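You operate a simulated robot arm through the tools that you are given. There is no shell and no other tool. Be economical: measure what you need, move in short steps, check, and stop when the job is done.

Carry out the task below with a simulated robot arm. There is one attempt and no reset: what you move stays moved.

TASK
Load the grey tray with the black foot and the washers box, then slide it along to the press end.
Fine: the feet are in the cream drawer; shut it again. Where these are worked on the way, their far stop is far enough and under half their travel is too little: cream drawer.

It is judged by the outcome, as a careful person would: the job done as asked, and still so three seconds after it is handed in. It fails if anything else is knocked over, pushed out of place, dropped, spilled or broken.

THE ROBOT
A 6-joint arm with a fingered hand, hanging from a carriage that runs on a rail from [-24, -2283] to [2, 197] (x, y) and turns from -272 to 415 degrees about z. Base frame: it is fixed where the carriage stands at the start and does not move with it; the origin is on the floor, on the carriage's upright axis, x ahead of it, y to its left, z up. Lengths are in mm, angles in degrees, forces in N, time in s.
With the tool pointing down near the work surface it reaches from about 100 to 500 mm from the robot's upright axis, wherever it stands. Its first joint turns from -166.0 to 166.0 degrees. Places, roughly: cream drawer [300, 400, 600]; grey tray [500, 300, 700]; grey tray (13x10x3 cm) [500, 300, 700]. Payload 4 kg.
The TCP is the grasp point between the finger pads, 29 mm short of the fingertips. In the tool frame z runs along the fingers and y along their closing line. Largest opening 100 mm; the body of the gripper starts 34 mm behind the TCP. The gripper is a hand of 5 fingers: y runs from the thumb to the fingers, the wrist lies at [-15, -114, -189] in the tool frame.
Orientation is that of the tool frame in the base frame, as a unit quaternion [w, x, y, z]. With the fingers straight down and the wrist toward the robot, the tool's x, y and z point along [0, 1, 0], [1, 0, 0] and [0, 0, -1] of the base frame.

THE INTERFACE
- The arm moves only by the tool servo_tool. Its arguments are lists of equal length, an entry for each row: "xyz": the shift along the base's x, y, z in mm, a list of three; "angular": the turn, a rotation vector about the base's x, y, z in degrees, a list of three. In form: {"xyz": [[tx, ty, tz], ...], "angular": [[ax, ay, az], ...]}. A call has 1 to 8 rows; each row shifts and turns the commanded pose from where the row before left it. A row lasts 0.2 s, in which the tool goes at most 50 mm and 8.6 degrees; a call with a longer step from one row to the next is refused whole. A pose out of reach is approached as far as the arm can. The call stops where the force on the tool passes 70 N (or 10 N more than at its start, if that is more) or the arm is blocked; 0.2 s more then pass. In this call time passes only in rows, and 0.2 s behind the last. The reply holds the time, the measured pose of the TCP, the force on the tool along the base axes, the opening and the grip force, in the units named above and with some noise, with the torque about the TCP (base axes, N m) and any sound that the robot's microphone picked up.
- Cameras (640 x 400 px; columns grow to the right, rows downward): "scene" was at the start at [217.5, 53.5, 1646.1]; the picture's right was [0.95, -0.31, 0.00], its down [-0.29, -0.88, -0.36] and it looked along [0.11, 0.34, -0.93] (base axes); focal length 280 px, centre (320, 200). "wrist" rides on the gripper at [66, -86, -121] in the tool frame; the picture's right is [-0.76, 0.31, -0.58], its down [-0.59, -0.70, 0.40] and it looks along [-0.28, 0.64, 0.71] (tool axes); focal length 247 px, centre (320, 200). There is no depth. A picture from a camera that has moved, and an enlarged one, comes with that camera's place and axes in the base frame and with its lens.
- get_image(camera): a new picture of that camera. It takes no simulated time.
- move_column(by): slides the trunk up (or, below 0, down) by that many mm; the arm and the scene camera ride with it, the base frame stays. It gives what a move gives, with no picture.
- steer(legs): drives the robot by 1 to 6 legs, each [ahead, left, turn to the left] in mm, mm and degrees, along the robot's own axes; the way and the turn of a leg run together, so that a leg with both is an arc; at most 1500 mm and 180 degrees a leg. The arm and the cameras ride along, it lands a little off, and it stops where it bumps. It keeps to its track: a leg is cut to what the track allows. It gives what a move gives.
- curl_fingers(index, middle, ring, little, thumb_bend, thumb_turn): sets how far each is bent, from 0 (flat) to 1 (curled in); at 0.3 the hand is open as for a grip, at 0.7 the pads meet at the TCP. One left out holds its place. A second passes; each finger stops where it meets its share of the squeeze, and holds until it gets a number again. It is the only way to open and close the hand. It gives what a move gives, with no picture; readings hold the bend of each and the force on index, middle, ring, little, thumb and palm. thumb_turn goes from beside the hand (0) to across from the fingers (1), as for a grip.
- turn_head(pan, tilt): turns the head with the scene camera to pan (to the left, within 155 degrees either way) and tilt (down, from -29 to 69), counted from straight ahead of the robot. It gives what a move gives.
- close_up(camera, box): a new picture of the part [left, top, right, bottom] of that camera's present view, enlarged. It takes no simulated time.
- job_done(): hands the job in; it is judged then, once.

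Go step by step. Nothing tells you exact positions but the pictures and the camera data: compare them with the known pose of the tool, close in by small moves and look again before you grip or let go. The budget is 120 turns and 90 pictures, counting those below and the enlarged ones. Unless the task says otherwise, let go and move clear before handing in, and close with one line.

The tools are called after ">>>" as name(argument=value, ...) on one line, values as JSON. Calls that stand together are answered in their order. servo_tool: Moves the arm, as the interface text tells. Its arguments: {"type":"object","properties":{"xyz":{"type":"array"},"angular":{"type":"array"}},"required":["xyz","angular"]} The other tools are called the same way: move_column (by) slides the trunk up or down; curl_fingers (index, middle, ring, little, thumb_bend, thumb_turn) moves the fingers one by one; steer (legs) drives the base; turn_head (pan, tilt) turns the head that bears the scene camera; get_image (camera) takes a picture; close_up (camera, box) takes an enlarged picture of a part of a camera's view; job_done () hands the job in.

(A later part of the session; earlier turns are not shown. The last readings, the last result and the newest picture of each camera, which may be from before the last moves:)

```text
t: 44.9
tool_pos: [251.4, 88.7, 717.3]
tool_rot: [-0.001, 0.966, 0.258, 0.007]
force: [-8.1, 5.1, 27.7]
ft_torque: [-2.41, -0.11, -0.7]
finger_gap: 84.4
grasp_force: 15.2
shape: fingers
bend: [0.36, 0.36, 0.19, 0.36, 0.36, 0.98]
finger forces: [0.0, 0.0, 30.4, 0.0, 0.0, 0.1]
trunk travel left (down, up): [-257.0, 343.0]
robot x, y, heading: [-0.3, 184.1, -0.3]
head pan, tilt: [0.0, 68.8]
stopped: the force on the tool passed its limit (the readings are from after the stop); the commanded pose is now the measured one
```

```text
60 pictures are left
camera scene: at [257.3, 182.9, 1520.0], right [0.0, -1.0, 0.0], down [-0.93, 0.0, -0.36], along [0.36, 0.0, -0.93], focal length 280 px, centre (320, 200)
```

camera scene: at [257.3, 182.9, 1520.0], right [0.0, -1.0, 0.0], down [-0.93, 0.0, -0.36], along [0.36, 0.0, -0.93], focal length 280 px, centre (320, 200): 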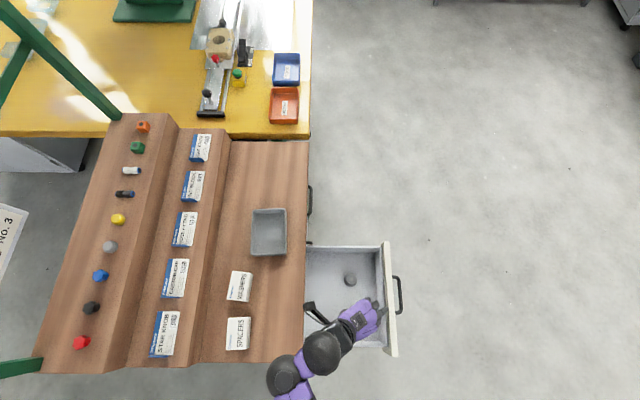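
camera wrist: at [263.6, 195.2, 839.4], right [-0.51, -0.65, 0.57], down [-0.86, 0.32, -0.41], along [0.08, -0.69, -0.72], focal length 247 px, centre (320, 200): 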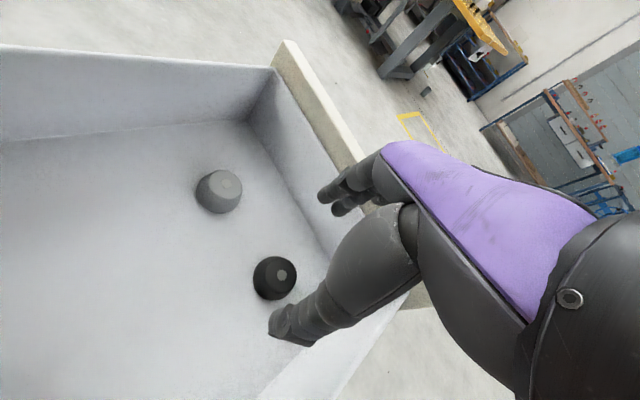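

The ring finger touched the drawer's front panel because the arm could not make the full +y shift. I'll raise the trunk well clear and let the arm work lower, where it has more room.

>>> move_column(by=200)

>>> servo_tool(xyz=[[0, 0, -40], [0, 10, -40], [-3, 10, -20], [-3, 8, 0], [0, 0, 0]], angular=[[0, 0, 0], [0, 0, 0], [0, 0, 0], [0, 0, 0], [0, 0, 0]])

>>> get_image(camera="wrist")

```text
t: 47.1
tool_pos: [251.9, 89.8, 915.2]
tool_rot: [-0.003, 0.966, 0.259, 0.006]
force: [0.3, 0.4, -0.2]
ft_torque: [0.03, -0.01, 0.02]
finger_gap: 83.8
grasp_force: 0.0
shape: fingers
bend: [0.36, 0.36, 0.29, 0.36, 0.36, 0.98]
finger forces: [0.1, 0.1, 0.0, 0.0, 0.0, 0.0]
trunk travel left (down, up): [-457.0, 143.0]
robot x, y, heading: [-0.1, 181.2, -0.4]
head pan, tilt: [0.0, 68.8]
```

```text
t: 48.3
tool_pos: [244.7, 117.6, 815.4]
tool_rot: [-0.002, 0.966, 0.259, 0.005]
force: [-0.1, 0.0, -0.3]
ft_torque: [-0.03, -0.01, -0.03]
finger_gap: 84.0
grasp_force: 0.1
shape: fingers
bend: [0.36, 0.36, 0.29, 0.36, 0.36, 0.98]
finger forces: [0.0, 0.1, 0.1, 0.1, 0.0, 0.0]
trunk travel left (down, up): [-457.0, 143.0]
robot x, y, heading: [4.4, 179.6, -0.0]
head pan, tilt: [0.0, 68.8]
```

```text
59 pictures are left
camera wrist: at [257.8, 223.8, 937.8], right [-0.51, -0.65, 0.57], down [-0.86, 0.32, -0.4], along [0.08, -0.69, -0.72], focal length 247 px, centre (320, 200)
```

wrist: 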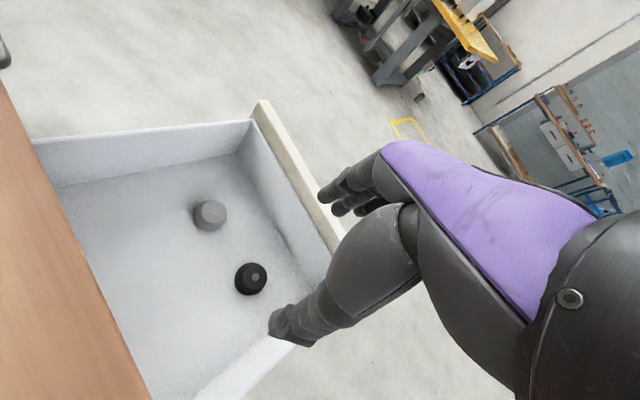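

The brush with the panel opened the drawer a bit more; the black foot now reads (241, 91). I'll recentre and lower to z≈690.

>>> servo_tool(xyz=[[-2, -13, 0], [-2, -13, 0], [0, 0, 0]], angular=[[0, 0, 0], [0, 0, 0], [0, 0, 0]])

>>> move_column(by=-100)

>>> get_image(camera="wrist")

>>> close_up(camera="scene", box=[270, 230, 430, 390])

```text
t: 49.1
tool_pos: [239.6, 90.7, 815.9]
tool_rot: [-0.002, 0.966, 0.258, 0.005]
force: [-0.1, 0.3, 0.3]
ft_torque: [0.01, 0.04, 0.01]
finger_gap: 84.4
grasp_force: 0.2
shape: fingers
bend: [0.36, 0.36, 0.29, 0.36, 0.36, 0.98]
finger forces: [0.0, 0.1, 0.1, 0.1, 0.0, 0.0]
trunk travel left (down, up): [-457.0, 143.0]
robot x, y, heading: [0.8, 180.4, 0.3]
head pan, tilt: [0.0, 68.8]
```

```text
t: 50.4
tool_pos: [240.1, 91.0, 716.8]
tool_rot: [-0.002, 0.966, 0.259, 0.005]
force: [0.1, -0.6, -0.5]
ft_torque: [-0.01, -0.02, 0.04]
finger_gap: 84.2
grasp_force: 0.0
shape: fingers
bend: [0.36, 0.36, 0.29, 0.36, 0.36, 0.98]
finger forces: [0.1, 0.0, 0.0, 0.1, 0.0, 0.0]
trunk travel left (down, up): [-357.0, 243.0]
robot x, y, heading: [0.2, 185.9, -0.1]
head pan, tilt: [0.0, 68.8]
```

```text
58 pictures are left
camera wrist: at [253.8, 197.3, 838.5], right [-0.51, -0.65, 0.57], down [-0.86, 0.32, -0.4], along [0.08, -0.69, -0.72], focal length 247 px, centre (320, 200)
```

wrist: 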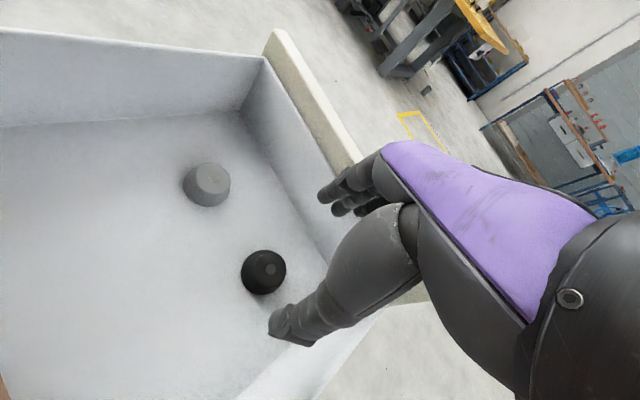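

```text
2.50 times, centred on (350, 310) of scene
camera zoom: at [257.7, 182.6, 1620.3], right [0.0, -1.0, 0.0], down [-0.93, 0.0, -0.36], along [0.36, 0.0, -0.93], focal length 701 px, centre (245, -75)
```

zoom: 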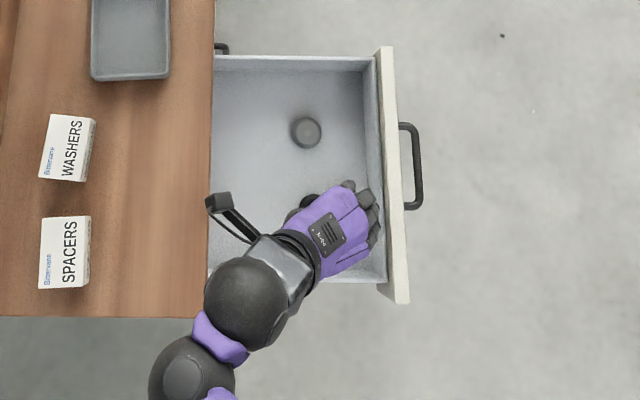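

The foot reads (240, 93), right under the TCP. Lower further around it.

>>> move_column(by=-60)

>>> servo_tool(xyz=[[0, 1, -8], [0, 1, -8], [0, 0, 0]], angular=[[0, 0, 0], [0, 0, 0], [0, 0, 0]])

>>> get_image(camera="wrist")

```text
t: 51.4
tool_pos: [241.2, 90.5, 656.6]
tool_rot: [-0.003, 0.966, 0.259, 0.006]
force: [0.4, -0.7, -0.6]
ft_torque: [0.01, 0.0, 0.02]
finger_gap: 83.8
grasp_force: 0.0
shape: fingers
bend: [0.36, 0.36, 0.29, 0.36, 0.36, 0.98]
finger forces: [0.1, 0.0, 0.0, 0.0, 0.0, 0.0]
trunk travel left (down, up): [-297.0, 303.0]
robot x, y, heading: [1.1, 183.4, -0.0]
head pan, tilt: [0.0, 68.8]
```

```text
t: 52.2
tool_pos: [242.1, 93.7, 640.6]
tool_rot: [-0.002, 0.966, 0.259, 0.005]
force: [-0.2, 0.1, -0.1]
ft_torque: [-0.01, 0.0, 0.02]
finger_gap: 84.0
grasp_force: 0.0
shape: fingers
bend: [0.36, 0.36, 0.29, 0.36, 0.36, 0.98]
finger forces: [0.0, 0.1, 0.0, 0.0, 0.0, 0.1]
trunk travel left (down, up): [-297.0, 303.0]
robot x, y, heading: [2.1, 182.5, -0.2]
head pan, tilt: [0.0, 68.8]
```

```text
56 pictures are left
camera wrist: at [254.1, 199.1, 762.1], right [-0.51, -0.65, 0.57], down [-0.86, 0.32, -0.4], along [0.08, -0.69, -0.72], focal length 247 px, centre (320, 200)
```

wrist: 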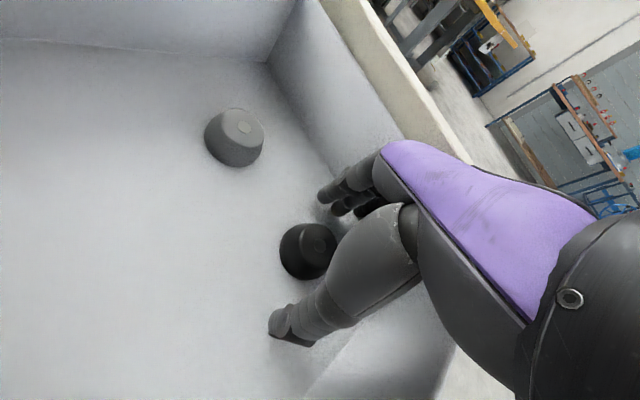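

The foot is centred between thumb and fingers. Lower the last few mm and close.

>>> servo_tool(xyz=[[0, 0, -4], [0, 0, -3], [0, 0, 0]], angular=[[0, 0, 0], [0, 0, 0], [0, 0, 0]])

>>> curl_fingers(index=0.6, middle=0.6, ring=0.6, little=0.6, thumb_bend=0.6)

>>> get_image(camera="wrist")

```text
t: 53.0
tool_pos: [241.8, 94.6, 633.9]
tool_rot: [-0.001, 0.966, 0.259, 0.005]
force: [-2.0, -1.2, 10.4]
ft_torque: [-0.16, 0.05, -0.01]
finger_gap: 84.6
grasp_force: 5.4
shape: fingers
bend: [0.36, 0.36, 0.29, 0.36, 0.36, 0.99]
finger forces: [0.0, 7.0, 0.0, 0.0, 3.6, 0.0]
trunk travel left (down, up): [-297.0, 303.0]
robot x, y, heading: [2.4, 178.3, -0.1]
head pan, tilt: [0.0, 68.8]
```

```text
t: 54.0
tool_pos: [244.0, 93.5, 634.6]
tool_rot: [-0.001, 0.966, 0.259, 0.008]
force: [-1.3, -1.6, 48.4]
ft_torque: [-0.16, 0.2, -0.14]
finger_gap: 50.6
grasp_force: 24.4
shape: fingers
bend: [0.6, 0.4, 0.6, 0.6, 0.46, 1.0]
finger forces: [0.1, 24.9, 0.0, 0.0, 23.9, 0.1]
trunk travel left (down, up): [-297.0, 303.0]
robot x, y, heading: [3.4, 183.6, -0.0]
head pan, tilt: [0.0, 68.8]
```

```text
55 pictures are left
camera wrist: at [256.7, 199.2, 756.9], right [-0.51, -0.65, 0.57], down [-0.86, 0.32, -0.41], along [0.09, -0.69, -0.72], focal length 247 px, centre (320, 200)
```

wrist: 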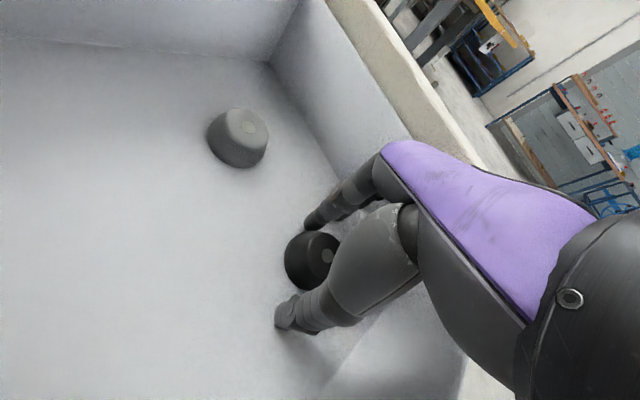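

The tips are jammed on the drawer floor (48 N up) rather than on the foot. Lift a few mm and close again.

>>> servo_tool(xyz=[[0, 0, 4], [0, 0, 3], [0, 0, 0]], angular=[[0, 0, 0], [0, 0, 0], [0, 0, 0]])

>>> curl_fingers(index=0.65, middle=0.65, ring=0.65, little=0.65, thumb_bend=0.65)

>>> get_image(camera="wrist")

```text
t: 54.8
tool_pos: [240.0, 94.4, 639.6]
tool_rot: [-0.002, 0.966, 0.26, 0.004]
force: [0.2, 0.7, 1.2]
ft_torque: [0.02, 0.0, -0.01]
finger_gap: 35.9
grasp_force: 0.1
shape: fingers
bend: [0.6, 0.49, 0.6, 0.6, 0.52, 1.0]
finger forces: [0.0, 0.0, 0.0, 0.1, 0.0, 0.0]
trunk travel left (down, up): [-297.0, 303.0]
robot x, y, heading: [-1.0, 184.6, -0.0]
head pan, tilt: [0.0, 68.8]
```

```text
t: 55.8
tool_pos: [241.1, 94.0, 638.7]
tool_rot: [-0.003, 0.966, 0.258, 0.005]
force: [-0.9, -0.6, -0.6]
ft_torque: [0.03, 0.01, -0.03]
finger_gap: 30.3
grasp_force: 6.6
shape: fingers
bend: [0.62, 0.6, 0.65, 0.65, 0.59, 1.0]
finger forces: [2.5, 3.7, 0.1, 0.0, 6.5, 0.1]
trunk travel left (down, up): [-297.0, 303.0]
robot x, y, heading: [4.3, 181.6, -0.1]
head pan, tilt: [0.0, 68.8]
```

```text
54 pictures are left
camera wrist: at [253.6, 200.1, 761.8], right [-0.51, -0.65, 0.57], down [-0.86, 0.32, -0.4], along [0.08, -0.69, -0.72], focal length 247 px, centre (320, 200)
```

wrist: 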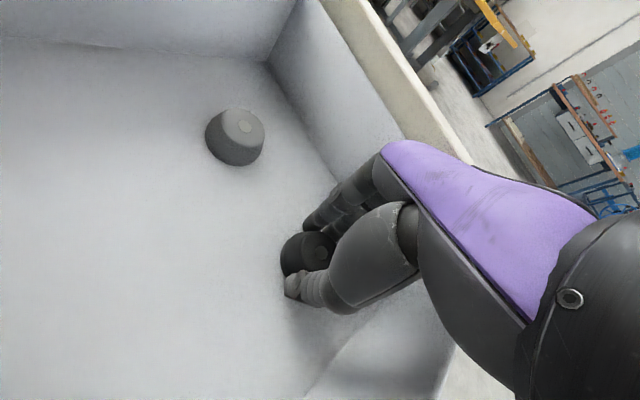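

The foot is held by index, middle and thumb. I'll firm up the squeeze and lift a little to test.

>>> curl_fingers(index=0.72, middle=0.72, thumb_bend=0.68)

>>> servo_tool(xyz=[[0, 0, 10], [0, 0, 10], [0, 0, 10], [0, 0, 0]], angular=[[0, 0, 0], [0, 0, 0], [0, 0, 0], [0, 0, 0]])

>>> get_image(camera="wrist")

```text
t: 56.8
tool_pos: [238.8, 93.1, 640.1]
tool_rot: [-0.002, 0.966, 0.259, 0.005]
force: [0.5, -0.1, 0.6]
ft_torque: [-0.02, 0.02, -0.03]
finger_gap: 28.8
grasp_force: 10.9
shape: fingers
bend: [0.64, 0.63, 0.65, 0.65, 0.58, 1.0]
finger forces: [4.5, 6.3, 0.0, 0.0, 11.2, 0.1]
trunk travel left (down, up): [-297.0, 303.0]
robot x, y, heading: [1.9, 180.4, 0.1]
head pan, tilt: [0.0, 68.8]
```

```text
t: 57.8
tool_pos: [241.3, 94.4, 669.7]
tool_rot: [-0.003, 0.966, 0.259, 0.005]
force: [-0.8, 0.6, -0.7]
ft_torque: [0.01, -0.02, -0.01]
finger_gap: 28.7
grasp_force: 10.6
shape: fingers
bend: [0.64, 0.63, 0.65, 0.65, 0.58, 1.0]
finger forces: [4.6, 6.4, 0.0, 0.0, 11.2, 0.0]
trunk travel left (down, up): [-297.0, 303.0]
robot x, y, heading: [3.4, 184.4, 0.3]
head pan, tilt: [0.0, 68.8]
```

```text
53 pictures are left
camera wrist: at [253.7, 199.7, 791.8], right [-0.51, -0.65, 0.57], down [-0.86, 0.32, -0.4], along [0.08, -0.69, -0.72], focal length 247 px, centre (320, 200)
```

wrist: 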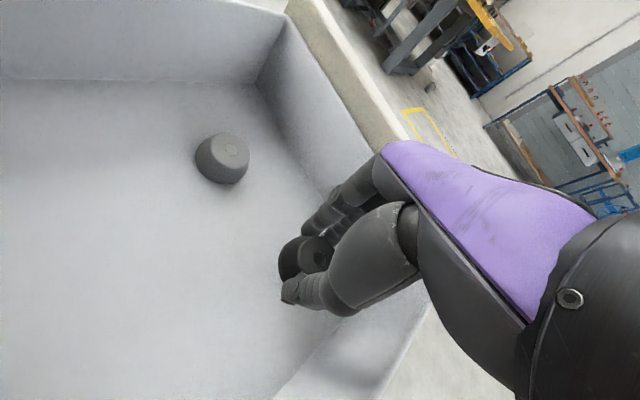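

The foot lifted cleanly. I raise the trunk so the hand clears the bench, then swing toward the tray.

>>> move_column(by=230)

>>> servo_tool(xyz=[[20, 20, 0], [22, 25, 0], [25, 25, 0], [25, 25, 0], [25, 25, 0], [25, 25, 0], [25, 25, 0], [25, 25, 0]], angular=[[0, 0, 8], [0, 0, 8], [0, 0, 8], [0, 0, 8], [0, 0, 8], [0, 0, 8], [0, 0, 8], [0, 0, 8]])

>>> get_image(camera="scene")

```text
t: 60.2
tool_pos: [240.8, 93.9, 899.7]
tool_rot: [-0.003, 0.966, 0.259, 0.005]
force: [0.3, 0.4, -1.1]
ft_torque: [-0.03, -0.04, 0.03]
finger_gap: 28.5
grasp_force: 11.3
shape: fingers
bend: [0.64, 0.63, 0.65, 0.65, 0.58, 1.0]
finger forces: [4.6, 6.4, 0.0, 0.1, 11.1, 0.0]
trunk travel left (down, up): [-527.0, 73.0]
robot x, y, heading: [3.1, 182.0, 0.1]
head pan, tilt: [0.0, 68.8]
```

```text
t: 62.0
tool_pos: [433.0, 289.1, 898.2]
tool_rot: [-0.005, 0.68, 0.733, 0.003]
force: [-0.6, -1.4, 0.5]
ft_torque: [-0.01, -0.04, -0.02]
finger_gap: 28.6
grasp_force: 11.2
shape: fingers
bend: [0.64, 0.63, 0.65, 0.65, 0.58, 1.0]
finger forces: [4.5, 6.2, 0.1, 0.0, 10.9, 0.1]
trunk travel left (down, up): [-527.0, 73.0]
robot x, y, heading: [-1.4, 182.5, -0.1]
head pan, tilt: [0.0, 68.8]
```

```text
52 pictures are left
camera scene: at [257.6, 182.6, 1790.3], right [0.0, -1.0, 0.0], down [-0.93, 0.0, -0.36], along [0.36, 0.0, -0.93], focal length 280 px, centre (320, 200)
```

scene: 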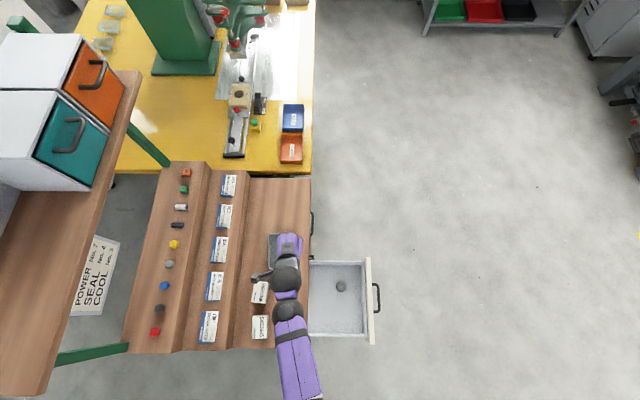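

Foot is held over the bench near the tray. Move over the right part of the tray and check reach.

>>> servo_tool(xyz=[[20, 18, -10], [20, 18, -15], [24, 17, -15], [0, 0, 0]], angular=[[0, 0, 4], [0, 0, 4], [0, 0, 4], [0, 0, 0]])

>>> get_image(camera="wrist")

>>> close_up(camera="scene", box=[200, 170, 340, 360])

```text
t: 63.0
tool_pos: [495.2, 342.3, 858.8]
tool_rot: [-0.005, 0.602, 0.799, 0.003]
force: [0.0, 0.3, -0.1]
ft_torque: [0.03, 0.0, -0.02]
finger_gap: 28.5
grasp_force: 10.8
shape: fingers
bend: [0.64, 0.63, 0.65, 0.65, 0.58, 1.0]
finger forces: [4.6, 6.2, 0.0, 0.0, 10.8, 0.0]
trunk travel left (down, up): [-527.0, 73.0]
robot x, y, heading: [2.2, 181.2, 0.1]
head pan, tilt: [0.0, 68.8]
```

```text
51 pictures are left
camera wrist: at [396.2, 380.1, 981.7], right [0.51, -0.65, 0.57], down [-0.51, -0.76, -0.4], along [0.69, -0.09, -0.72], focal length 247 px, centre (320, 200)
```

wrist: 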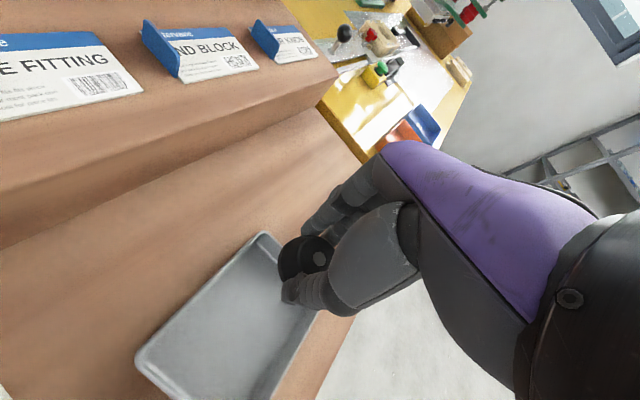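

```text
2.11 times, centred on (270, 265) of scene
camera zoom: at [257.8, 182.6, 1790.3], right [0.0, -1.0, 0.0], down [-0.93, 0.0, -0.36], along [0.36, 0.0, -0.93], focal length 590 px, centre (425, 63)
```

zoom: 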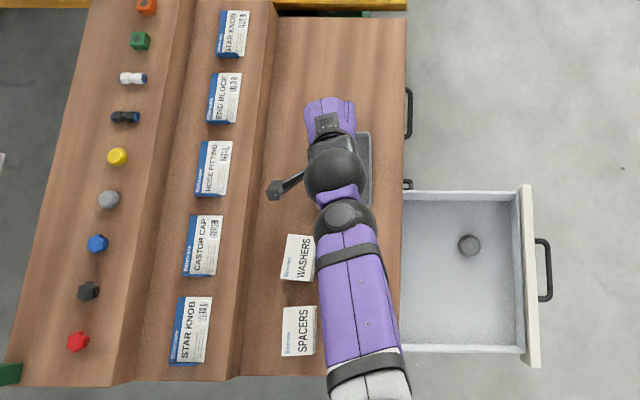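

Reach is fine. The tray rim now measures x 393–521, y 279–370, so I'll shift to (488, 325) and lower gently toward the tray floor.

>>> servo_tool(xyz=[[-4, -9, -20], [-3, -8, -20], [0, 0, -15], [0, 0, 0]], angular=[[0, 0, 0], [0, 0, 0], [0, 0, 0], [0, 0, 0]])

>>> get_image(camera="wrist")

```text
t: 64.0
tool_pos: [489.1, 326.6, 804.7]
tool_rot: [-0.006, 0.602, 0.799, 0.003]
force: [0.7, 0.0, -0.3]
ft_torque: [0.01, 0.04, 0.02]
finger_gap: 28.6
grasp_force: 10.9
shape: fingers
bend: [0.64, 0.63, 0.65, 0.65, 0.58, 1.0]
finger forces: [4.6, 6.4, 0.1, 0.0, 11.0, 0.0]
trunk travel left (down, up): [-527.0, 73.0]
robot x, y, heading: [3.6, 179.2, 0.1]
head pan, tilt: [0.0, 68.8]
```

```text
49 pictures are left
camera wrist: at [389.1, 363.0, 927.1], right [0.51, -0.65, 0.57], down [-0.52, -0.76, -0.4], along [0.69, -0.09, -0.72], focal length 247 px, centre (320, 200)
```

wrist: 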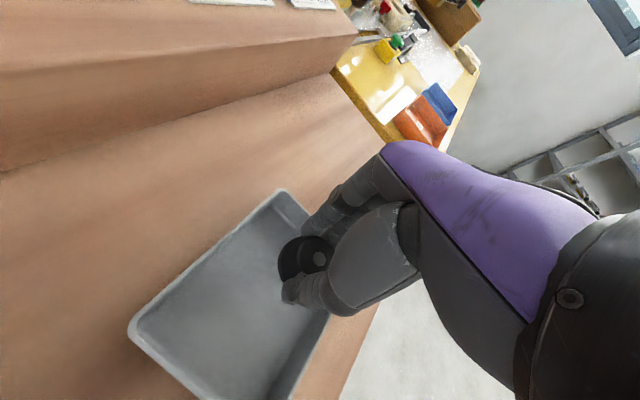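

The foot is over the right half of the tray. Lower further; I'll release by opening only the thumb so the fingers don't push the tray wall.

>>> servo_tool(xyz=[[-3, 0, -10], [-1, 0, -10], [0, 0, -4], [0, 0, 0]], angular=[[0, 0, 0], [0, 0, 0], [0, 0, 0], [0, 0, 0]])

>>> get_image(camera="wrist")

```text
t: 65.0
tool_pos: [474.6, 321.3, 795.0]
tool_rot: [-0.005, 0.601, 0.799, 0.003]
force: [0.5, 0.0, -0.4]
ft_torque: [0.04, 0.01, 0.01]
finger_gap: 28.4
grasp_force: 10.8
shape: fingers
bend: [0.64, 0.63, 0.65, 0.65, 0.58, 1.0]
finger forces: [4.5, 6.3, 0.0, 0.0, 11.0, 0.1]
out of reach, approached as far as the arm can: row 1, 2, 3
trunk travel left (down, up): [-527.0, 73.0]
robot x, y, heading: [3.1, 179.6, 0.2]
head pan, tilt: [0.0, 68.8]
```

```text
48 pictures are left
camera wrist: at [375.9, 359.8, 918.1], right [0.51, -0.65, 0.57], down [-0.52, -0.76, -0.4], along [0.69, -0.09, -0.72], focal length 247 px, centre (320, 200)
```

wrist: 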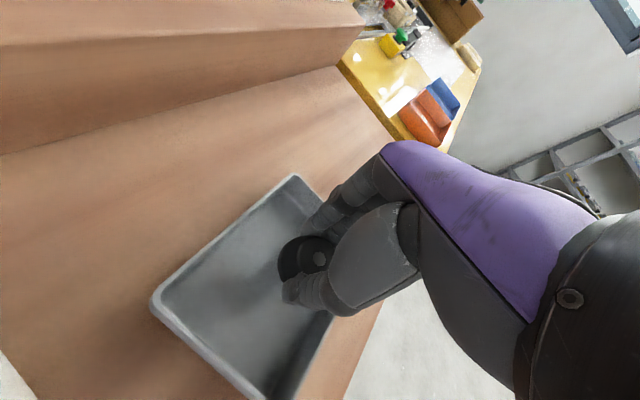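

The arm is at full stretch downward, so I'll recover the offset and lower with the trunk instead.

>>> servo_tool(xyz=[[5, 2, 8], [5, 2, 6], [0, 0, 0]], angular=[[0, 0, 0], [0, 0, 0], [0, 0, 0]])

>>> move_column(by=-28)

>>> get_image(camera="wrist")

```text
t: 65.8
tool_pos: [485.8, 326.5, 809.3]
tool_rot: [-0.005, 0.601, 0.799, 0.003]
force: [0.0, 0.0, 0.1]
ft_torque: [0.01, 0.02, 0.02]
finger_gap: 28.4
grasp_force: 10.6
shape: fingers
bend: [0.64, 0.63, 0.65, 0.65, 0.58, 1.0]
finger forces: [4.5, 6.3, 0.0, 0.1, 10.8, 0.1]
trunk travel left (down, up): [-527.0, 73.0]
robot x, y, heading: [0.5, 183.9, 0.0]
head pan, tilt: [0.0, 68.8]
```

```text
t: 66.6
tool_pos: [485.8, 326.2, 781.5]
tool_rot: [-0.005, 0.602, 0.799, 0.003]
force: [-0.1, -0.4, -0.4]
ft_torque: [0.02, 0.04, 0.01]
finger_gap: 28.4
grasp_force: 11.0
shape: fingers
bend: [0.64, 0.63, 0.65, 0.65, 0.58, 1.0]
finger forces: [4.6, 6.5, 0.1, 0.0, 11.0, 0.1]
trunk travel left (down, up): [-499.0, 101.0]
robot x, y, heading: [0.7, 182.1, 0.1]
head pan, tilt: [0.0, 68.8]
```

```text
47 pictures are left
camera wrist: at [386.2, 364.3, 903.9], right [0.51, -0.65, 0.57], down [-0.52, -0.76, -0.4], along [0.69, -0.09, -0.72], focal length 247 px, centre (320, 200)
```

wrist: 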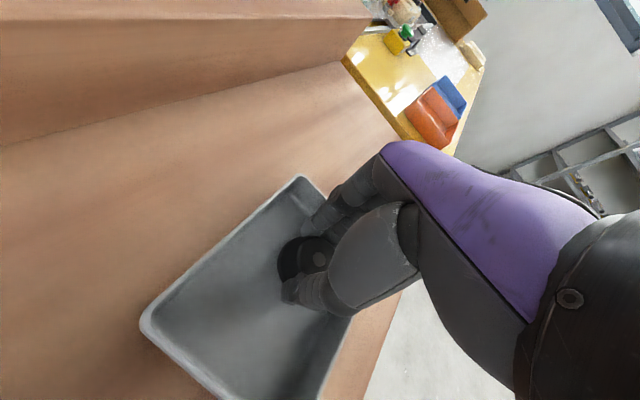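

>>> move_column(by=-4)

>>> close_up(camera="wrist", box=[200, 160, 400, 340])

```text
t: 67.1
tool_pos: [487.9, 327.1, 779.5]
tool_rot: [-0.004, 0.602, 0.799, 0.005]
force: [-4.2, -0.2, 17.3]
ft_torque: [-0.07, -0.14, -0.03]
finger_gap: 28.7
grasp_force: 20.1
shape: fingers
bend: [0.71, 0.65, 0.65, 0.65, 0.58, 1.0]
finger forces: [4.6, 21.5, 0.2, 0.0, 14.0, 0.0]
trunk travel left (down, up): [-495.0, 105.0]
robot x, y, heading: [3.7, 179.7, 0.0]
head pan, tilt: [0.0, 68.8]
```

```text
2.22 times, centred on (300, 250) of wrist
camera zoom: at [387.8, 364.9, 901.3], right [0.5, -0.65, 0.57], down [-0.51, -0.76, -0.41], along [0.69, -0.09, -0.71], focal length 549 px, centre (364, 89)
```

zoom: 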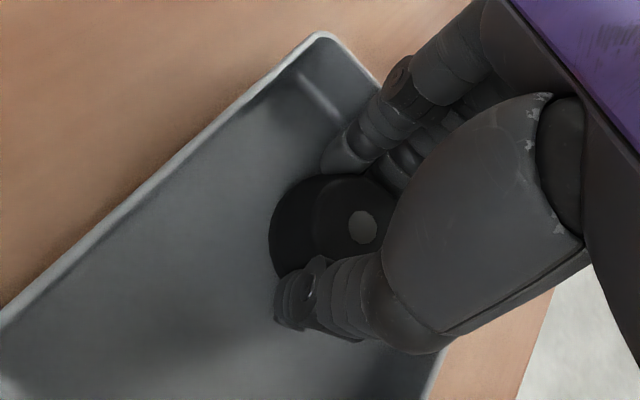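

The foot has touched the tray floor. I open the thumb and ease the fingers just slightly.

>>> curl_fingers(index=0.61, middle=0.6, ring=0.6, little=0.6, thumb_bend=0.42)

>>> move_column(by=60)

>>> get_image(camera="wrist")

```text
t: 68.1
tool_pos: [486.0, 327.5, 776.2]
tool_rot: [-0.006, 0.602, 0.799, 0.003]
force: [-0.2, 0.2, 0.6]
ft_torque: [0.02, 0.04, 0.03]
finger_gap: 46.1
grasp_force: 0.6
shape: fingers
bend: [0.61, 0.6, 0.6, 0.6, 0.42, 0.99]
finger forces: [0.2, 0.4, 0.0, 0.1, 0.0, 0.0]
trunk travel left (down, up): [-495.0, 105.0]
robot x, y, heading: [-0.6, 181.1, 0.5]
head pan, tilt: [0.0, 68.8]
```

```text
t: 69.1
tool_pos: [486.3, 326.7, 837.6]
tool_rot: [-0.006, 0.602, 0.798, 0.003]
force: [0.8, 0.1, 0.1]
ft_torque: [-0.01, -0.03, -0.03]
finger_gap: 46.2
grasp_force: 0.0
shape: fingers
bend: [0.61, 0.6, 0.6, 0.6, 0.42, 0.99]
finger forces: [0.0, 0.0, 0.0, 0.1, 0.0, 0.0]
trunk travel left (down, up): [-555.0, 45.0]
robot x, y, heading: [2.2, 183.7, -0.1]
head pan, tilt: [0.0, 68.8]
```

```text
45 pictures are left
camera wrist: at [386.1, 364.3, 959.9], right [0.51, -0.65, 0.57], down [-0.52, -0.76, -0.4], along [0.69, -0.09, -0.72], focal length 247 px, centre (320, 200)
```

wrist: 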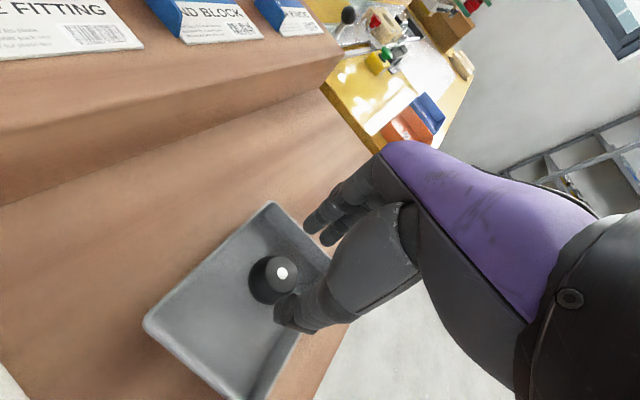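

The foot stands in the tray at about (480, 317). To leave room for the box and my fingers I'll nudge it toward the press-side wall with closed index, middle and thumb tips.

>>> servo_tool(xyz=[[-20, -4, 0], [-25, -4, 0], [-5, 0, 0], [0, 0, 0]], angular=[[0, 0, -5], [0, 0, -5], [0, 0, -5], [0, 0, 0]])

>>> curl_fingers(index=0.7, middle=0.7, ring=1.0, little=1.0, thumb_bend=0.68)

>>> move_column(by=-40)

>>> get_image(camera="wrist")

```text
t: 70.1
tool_pos: [435.7, 317.7, 836.2]
tool_rot: [-0.004, 0.702, 0.712, 0.003]
force: [0.1, 1.0, -1.2]
ft_torque: [0.01, -0.05, 0.01]
finger_gap: 46.4
grasp_force: 0.0
shape: fingers
bend: [0.61, 0.6, 0.6, 0.6, 0.42, 0.99]
finger forces: [0.0, 0.1, 0.0, 0.1, 0.1, 0.0]
trunk travel left (down, up): [-555.0, 45.0]
robot x, y, heading: [1.4, 184.1, -0.0]
head pan, tilt: [0.0, 68.8]
```

```text
t: 71.1
tool_pos: [437.5, 319.1, 837.7]
tool_rot: [-0.005, 0.701, 0.713, 0.004]
force: [0.7, 0.5, -1.0]
ft_torque: [-0.01, 0.02, -0.02]
finger_gap: 4.2
grasp_force: 0.1
shape: fingers
bend: [0.7, 0.7, 1.0, 1.0, 0.68, 1.0]
finger forces: [0.0, 0.0, 0.0, 0.0, 0.1, 0.1]
trunk travel left (down, up): [-555.0, 45.0]
robot x, y, heading: [6.6, 182.0, -0.3]
head pan, tilt: [0.0, 68.8]
```

```text
t: 71.9
tool_pos: [436.2, 319.2, 795.9]
tool_rot: [-0.005, 0.701, 0.713, 0.004]
force: [-0.2, -0.1, -0.4]
ft_torque: [-0.05, 0.0, 0.0]
finger_gap: 4.0
grasp_force: 0.2
shape: fingers
bend: [0.7, 0.7, 1.0, 1.0, 0.68, 1.0]
finger forces: [0.0, 0.1, 0.1, 0.0, 0.0, 0.0]
trunk travel left (down, up): [-515.0, 85.0]
robot x, y, heading: [0.9, 185.9, -0.2]
head pan, tilt: [0.0, 68.8]
```

```text
44 pictures are left
camera wrist: at [349.7, 381.2, 919.2], right [0.32, -0.76, 0.57], down [-0.69, -0.6, -0.4], along [0.65, -0.26, -0.72], focal length 247 px, centre (320, 200)
```

wrist: 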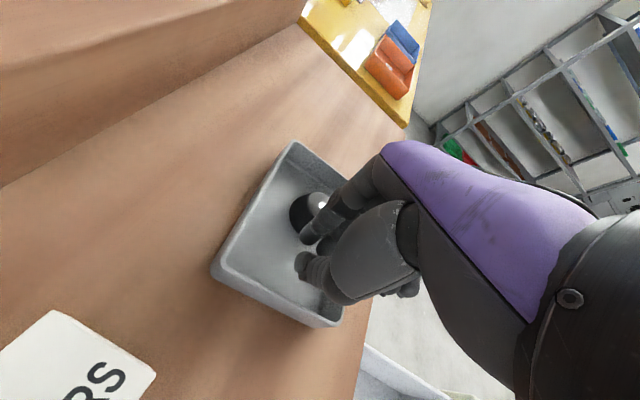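

>>> move_column(by=-18)

>>> servo_tool(xyz=[[4, 0, 0], [4, 0, 0], [4, 0, 0], [4, 0, 0], [0, 0, 0]], angular=[[0, 0, 0], [0, 0, 0], [0, 0, 0], [0, 0, 0], [0, 0, 0]])

>>> get_image(camera="wrist")

```text
t: 72.6
tool_pos: [435.8, 318.6, 778.4]
tool_rot: [-0.004, 0.701, 0.713, 0.004]
force: [-0.3, -0.2, 0.7]
ft_torque: [0.02, 0.02, -0.01]
finger_gap: 4.3
grasp_force: 0.2
shape: fingers
bend: [0.7, 0.7, 1.0, 1.0, 0.68, 1.0]
finger forces: [0.0, 0.0, 0.1, 0.0, 0.0, 0.1]
trunk travel left (down, up): [-497.0, 103.0]
robot x, y, heading: [1.5, 183.8, 0.1]
head pan, tilt: [0.0, 68.8]
```

```text
t: 73.8
tool_pos: [452.5, 318.1, 777.8]
tool_rot: [-0.004, 0.7, 0.714, 0.004]
force: [-0.8, -0.8, 1.1]
ft_torque: [-0.01, -0.01, -0.03]
finger_gap: 4.1
grasp_force: 0.1
shape: fingers
bend: [0.7, 0.7, 1.0, 1.0, 0.68, 1.0]
finger forces: [0.1, 0.1, 0.0, 0.0, 0.0, 0.1]
trunk travel left (down, up): [-497.0, 103.0]
robot x, y, heading: [2.6, 181.6, -0.1]
head pan, tilt: [0.0, 68.8]
```

```text
43 pictures are left
camera wrist: at [365.8, 380.3, 901.5], right [0.32, -0.76, 0.57], down [-0.69, -0.6, -0.4], along [0.65, -0.26, -0.72], focal length 247 px, centre (320, 200)
```

wrist: 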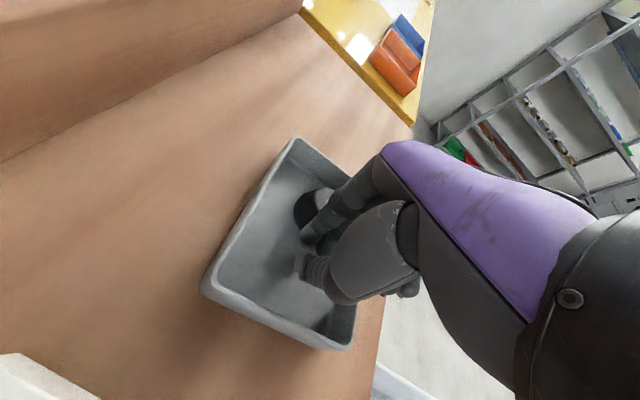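

>>> servo_tool(xyz=[[3, 0, 0], [3, 0, 0], [3, 0, 0], [0, 0, 0]], angular=[[0, 0, 0], [0, 0, 0], [0, 0, 0], [0, 0, 0]])

>>> servo_tool(xyz=[[-5, 0, 0], [-5, 0, 0], [0, 0, 20], [0, 0, 20], [-10, 0, 20]], angular=[[0, 0, 0], [0, 0, 0], [0, 0, 0], [0, 0, 0], [0, 0, 0]])

>>> get_image(camera="wrist")

```text
t: 74.8
tool_pos: [462.7, 318.5, 779.1]
tool_rot: [-0.006, 0.701, 0.713, 0.004]
force: [-0.1, 0.3, 0.2]
ft_torque: [-0.01, -0.03, 0.0]
finger_gap: 4.3
grasp_force: 0.1
shape: fingers
bend: [0.7, 0.7, 1.0, 1.0, 0.68, 1.0]
finger forces: [0.1, 0.1, 0.0, 0.0, 0.0, 0.0]
trunk travel left (down, up): [-497.0, 103.0]
robot x, y, heading: [0.2, 182.6, -0.0]
head pan, tilt: [0.0, 68.8]
```

```text
t: 76.0
tool_pos: [440.4, 319.7, 838.0]
tool_rot: [-0.005, 0.701, 0.713, 0.003]
force: [-0.3, -0.2, 0.0]
ft_torque: [0.05, 0.02, 0.03]
finger_gap: 3.8
grasp_force: 0.2
shape: fingers
bend: [0.7, 0.7, 1.0, 1.0, 0.68, 1.0]
finger forces: [0.0, 0.0, 0.0, 0.0, 0.0, 0.1]
trunk travel left (down, up): [-497.0, 103.0]
robot x, y, heading: [4.5, 182.5, 0.0]
head pan, tilt: [0.0, 68.8]
```

```text
42 pictures are left
camera wrist: at [353.8, 381.8, 961.5], right [0.32, -0.76, 0.57], down [-0.69, -0.6, -0.4], along [0.65, -0.26, -0.72], focal length 247 px, centre (320, 200)
```

wrist: 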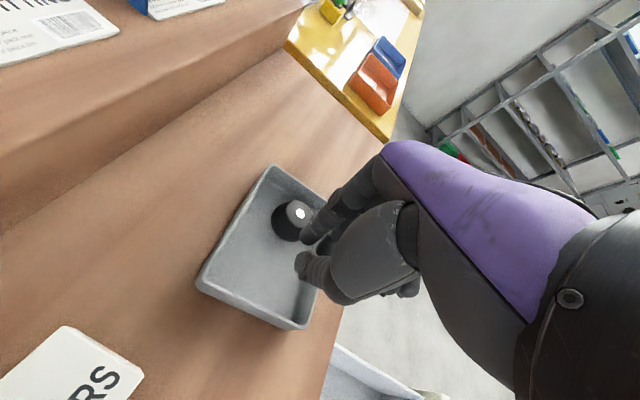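

The foot is now at x≈497 against the press side, tray unmoved. Next, the washers box: swing over and yaw the hand across its short side.

>>> servo_tool(xyz=[[-15, 4, 15], [-15, 4, 15], [-15, 4, 0], [-15, 4, 0], [-15, 4, 0], [-15, 4, 0], [-13, 4, 0], [-13, 4, 0]], angular=[[0, 0, 8.1], [0, 0, 8.1], [0, 0, 8.1], [0, 0, 8.1], [0, 0, 8.1], [0, 0, 8.1], [0, 0, 8.1], [0, 0, 8.1]])

>>> servo_tool(xyz=[[-7, 15, 0], [-6, 15, 0], [0, 0, 0]], angular=[[0, 0, 8.1], [0, 0, 8.1], [0, 0, 0]])

>>> curl_fingers(index=0.4, middle=0.4, ring=0.4, little=0.4, thumb_bend=0.4)

>>> get_image(camera="wrist")

>>> get_image(camera="scene")

```text
t: 77.8
tool_pos: [325.4, 352.0, 868.6]
tool_rot: [-0.005, 0.208, 0.978, -0.001]
force: [0.2, 0.8, 0.0]
ft_torque: [0.02, -0.03, 0.01]
finger_gap: 4.4
grasp_force: 0.1
shape: fingers
bend: [0.7, 0.7, 1.0, 1.0, 0.68, 1.0]
finger forces: [0.0, 0.0, 0.1, 0.1, 0.0, 0.1]
trunk travel left (down, up): [-497.0, 103.0]
robot x, y, heading: [-1.4, 182.9, 0.1]
head pan, tilt: [0.0, 68.8]
```

```text
t: 78.6
tool_pos: [310.7, 380.9, 869.5]
tool_rot: [-0.006, 0.07, 0.998, 0.0]
force: [0.2, 0.1, -0.2]
ft_torque: [0.02, -0.04, -0.01]
finger_gap: 4.2
grasp_force: 0.2
shape: fingers
bend: [0.7, 0.7, 1.0, 1.0, 0.68, 1.0]
finger forces: [0.1, 0.1, 0.1, 0.1, 0.0, 0.0]
trunk travel left (down, up): [-497.0, 103.0]
robot x, y, heading: [1.2, 182.9, -0.1]
head pan, tilt: [0.0, 68.8]
```

```text
t: 79.6
tool_pos: [311.2, 382.5, 868.5]
tool_rot: [-0.006, 0.07, 0.998, 0.0]
force: [-0.2, -0.1, -0.7]
ft_torque: [-0.01, 0.03, 0.02]
finger_gap: 74.1
grasp_force: 0.1
shape: fingers
bend: [0.4, 0.4, 0.4, 0.4, 0.4, 0.99]
finger forces: [0.0, 0.0, 0.0, 0.0, 0.1, 0.0]
trunk travel left (down, up): [-497.0, 103.0]
robot x, y, heading: [1.5, 184.2, 0.0]
head pan, tilt: [0.0, 68.8]
```

```text
41 pictures are left
camera wrist: at [235.6, 305.8, 991.5], right [0.8, 0.2, 0.57], down [0.48, -0.78, -0.4], along [0.36, 0.6, -0.72], focal length 247 px, centre (320, 200)
```

wrist: 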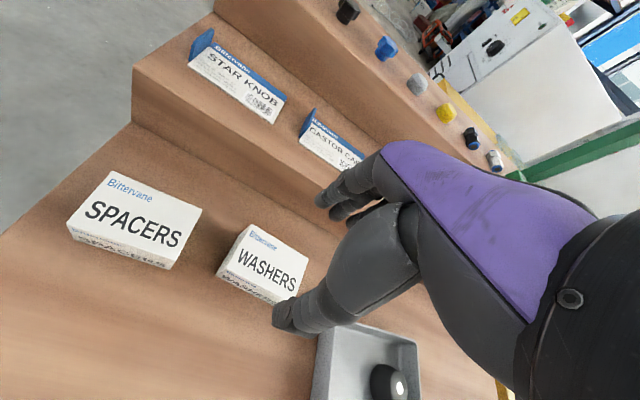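

```text
40 pictures are left
camera scene: at [257.7, 182.6, 1760.3], right [0.0, -1.0, 0.0], down [-0.93, 0.0, -0.36], along [0.36, 0.0, -0.93], focal length 280 px, centre (320, 200)
```

scene: 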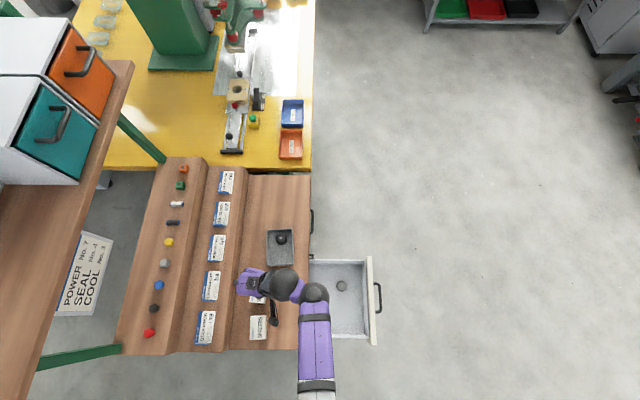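

The box centre is near (314, 394), turned about −5°. The hand is already aligned; shift over it and lower.

>>> servo_tool(xyz=[[2, 6, 0], [1, 6, 0], [0, 0, 0]], angular=[[0, 0, 1], [0, 0, 1], [0, 0, 0]])

>>> move_column(by=-62)

>>> get_image(camera="wrist")

>>> close_up(camera="scene", box=[180, 200, 330, 350])

```text
t: 80.4
tool_pos: [314.9, 392.5, 870.1]
tool_rot: [-0.005, 0.052, 0.999, -0.001]
force: [-0.3, -0.1, -1.0]
ft_torque: [0.01, 0.01, -0.03]
finger_gap: 74.1
grasp_force: 0.1
shape: fingers
bend: [0.4, 0.4, 0.4, 0.4, 0.4, 0.99]
finger forces: [0.0, 0.1, 0.0, 0.1, 0.1, 0.0]
trunk travel left (down, up): [-497.0, 103.0]
robot x, y, heading: [0.5, 182.9, -0.0]
head pan, tilt: [0.0, 68.8]
```

```text
t: 81.4
tool_pos: [315.8, 394.1, 807.3]
tool_rot: [-0.005, 0.053, 0.999, -0.001]
force: [-0.4, -0.2, -0.1]
ft_torque: [-0.02, 0.01, 0.02]
finger_gap: 74.1
grasp_force: 0.1
shape: fingers
bend: [0.4, 0.4, 0.4, 0.4, 0.4, 0.99]
finger forces: [0.0, 0.1, 0.0, 0.0, 0.0, 0.1]
trunk travel left (down, up): [-435.0, 165.0]
robot x, y, heading: [2.6, 180.0, -0.0]
head pan, tilt: [0.0, 68.8]
```

```text
39 pictures are left
camera wrist: at [242.8, 314.2, 929.8], right [0.79, 0.23, 0.57], down [0.51, -0.76, -0.4], along [0.34, 0.61, -0.72], focal length 247 px, centre (320, 200)
```

wrist: 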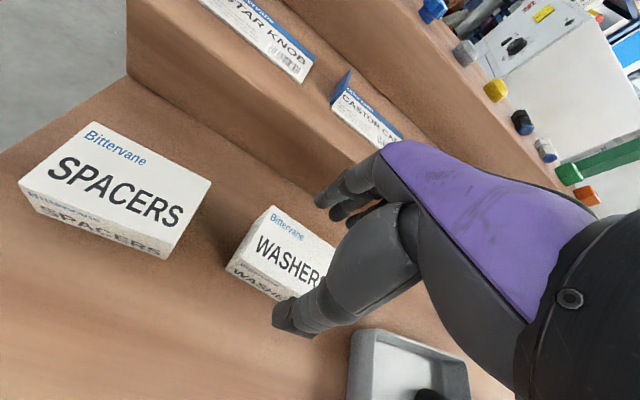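

```text
2.67 times, centred on (255, 275) of scene
camera zoom: at [257.7, 182.6, 1698.3], right [0.0, -1.0, 0.0], down [-0.93, 0.0, -0.36], along [0.36, 0.0, -0.93], focal length 748 px, centre (493, 0)
```

zoom: 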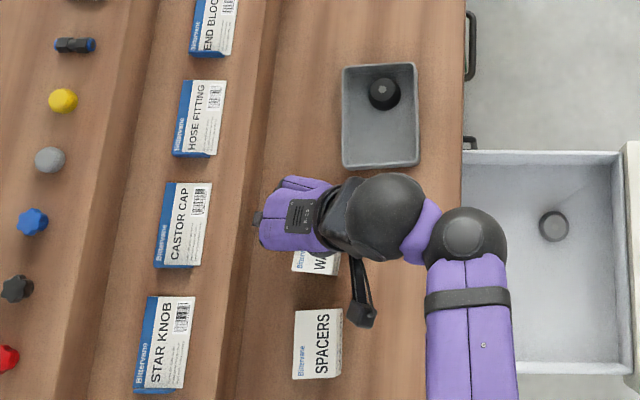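

Box confirmed: top z≈765, centre (316, 392), short axis aligned with the hand. Lower to z≈771 and close.

>>> move_column(by=-25)

>>> servo_tool(xyz=[[0, -1, -6], [0, -1, -5], [0, 0, 0]], angular=[[0, 0, 0], [0, 0, 0], [0, 0, 0]])

>>> curl_fingers(index=0.6, middle=0.6, ring=0.6, little=0.6, thumb_bend=0.6)

>>> get_image(camera="wrist")

```text
t: 82.1
tool_pos: [314.8, 392.8, 782.7]
tool_rot: [-0.005, 0.053, 0.999, 0.0]
force: [0.3, 0.1, 0.4]
ft_torque: [0.02, -0.01, 0.01]
finger_gap: 74.0
grasp_force: 0.0
shape: fingers
bend: [0.4, 0.4, 0.4, 0.4, 0.4, 0.99]
finger forces: [0.0, 0.0, 0.0, 0.0, 0.0, 0.0]
trunk travel left (down, up): [-410.0, 190.0]
robot x, y, heading: [-0.3, 179.1, 0.0]
head pan, tilt: [0.0, 68.8]
```

```text
t: 82.9
tool_pos: [316.4, 391.2, 772.8]
tool_rot: [-0.005, 0.052, 0.999, -0.001]
force: [-0.3, -0.8, 3.1]
ft_torque: [0.06, -0.03, 0.01]
finger_gap: 74.5
grasp_force: 1.5
shape: fingers
bend: [0.4, 0.4, 0.4, 0.4, 0.4, 0.99]
finger forces: [0.1, 2.2, 0.0, 0.0, 0.8, 0.0]
trunk travel left (down, up): [-410.0, 190.0]
robot x, y, heading: [3.2, 182.9, -0.1]
head pan, tilt: [0.0, 68.8]
```

```text
t: 83.9
tool_pos: [318.3, 393.4, 773.8]
tool_rot: [-0.004, 0.053, 0.999, 0.0]
force: [0.3, 4.4, 24.1]
ft_torque: [-0.01, -0.06, 0.0]
finger_gap: 44.6
grasp_force: 19.2
shape: fingers
bend: [0.56, 0.56, 0.57, 0.6, 0.54, 1.0]
finger forces: [4.8, 14.5, 2.3, 0.1, 17.0, 0.0]
trunk travel left (down, up): [-410.0, 190.0]
robot x, y, heading: [-1.7, 178.7, 0.3]
head pan, tilt: [0.0, 68.8]
```

```text
37 pictures are left
camera wrist: at [244.8, 313.9, 895.0], right [0.79, 0.23, 0.57], down [0.51, -0.76, -0.4], along [0.34, 0.61, -0.71], focal length 247 px, centre (320, 200)
```

wrist: 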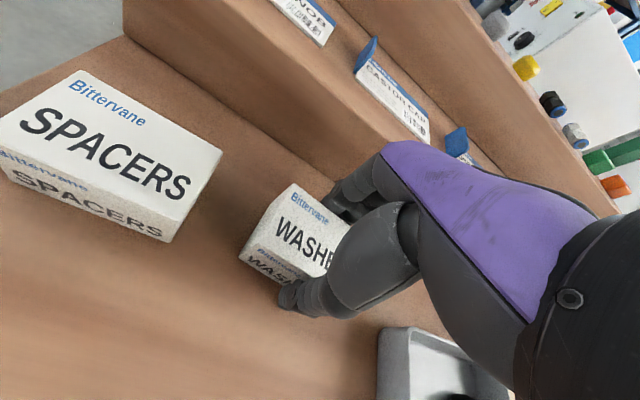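

Gripped on the box sides, tips pressing the bench a bit. Rise 3 mm, tighten and lift.

>>> servo_tool(xyz=[[0, 0, 3], [0, 0, 0]], angular=[[0, 0, 0], [0, 0, 0]])

>>> curl_fingers(index=0.68, middle=0.68, ring=0.68, little=0.68, thumb_bend=0.66)

>>> move_column(by=40)

>>> get_image(camera="wrist")

```text
t: 84.5
tool_pos: [313.2, 390.7, 773.6]
tool_rot: [-0.007, 0.052, 0.999, -0.001]
force: [0.2, 0.5, 0.0]
ft_torque: [0.03, -0.01, -0.01]
finger_gap: 44.5
grasp_force: 8.3
shape: fingers
bend: [0.56, 0.57, 0.57, 0.6, 0.54, 1.0]
finger forces: [4.2, 3.1, 2.0, 0.0, 8.5, 0.0]
trunk travel left (down, up): [-410.0, 190.0]
robot x, y, heading: [0.9, 180.0, -0.1]
head pan, tilt: [0.0, 68.8]
```

```text
t: 85.5
tool_pos: [315.5, 392.7, 775.3]
tool_rot: [-0.007, 0.052, 0.999, 0.0]
force: [0.5, 0.0, 0.2]
ft_torque: [-0.01, 0.04, -0.01]
finger_gap: 43.5
grasp_force: 17.8
shape: fingers
bend: [0.6, 0.62, 0.61, 0.68, 0.54, 0.99]
finger forces: [7.5, 5.3, 4.0, 0.0, 17.1, 0.0]
trunk travel left (down, up): [-410.0, 190.0]
robot x, y, heading: [-0.6, 183.4, 0.0]
head pan, tilt: [0.0, 68.8]
```

```text
t: 86.3
tool_pos: [314.3, 390.7, 815.4]
tool_rot: [-0.007, 0.052, 0.999, 0.0]
force: [-0.7, -0.1, -1.8]
ft_torque: [0.01, 0.0, -0.02]
finger_gap: 43.6
grasp_force: 16.7
shape: fingers
bend: [0.6, 0.62, 0.61, 0.68, 0.54, 0.99]
finger forces: [7.5, 5.3, 4.1, 0.1, 17.1, 0.0]
trunk travel left (down, up): [-450.0, 150.0]
robot x, y, heading: [1.4, 181.4, -0.1]
head pan, tilt: [0.0, 68.8]
```

```text
36 pictures are left
camera wrist: at [242.6, 312.3, 937.2], right [0.79, 0.23, 0.57], down [0.51, -0.76, -0.4], along [0.34, 0.61, -0.72], focal length 247 px, centre (320, 200)
```

wrist: 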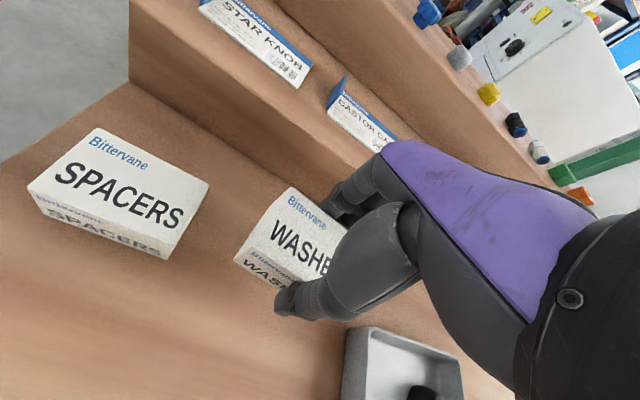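

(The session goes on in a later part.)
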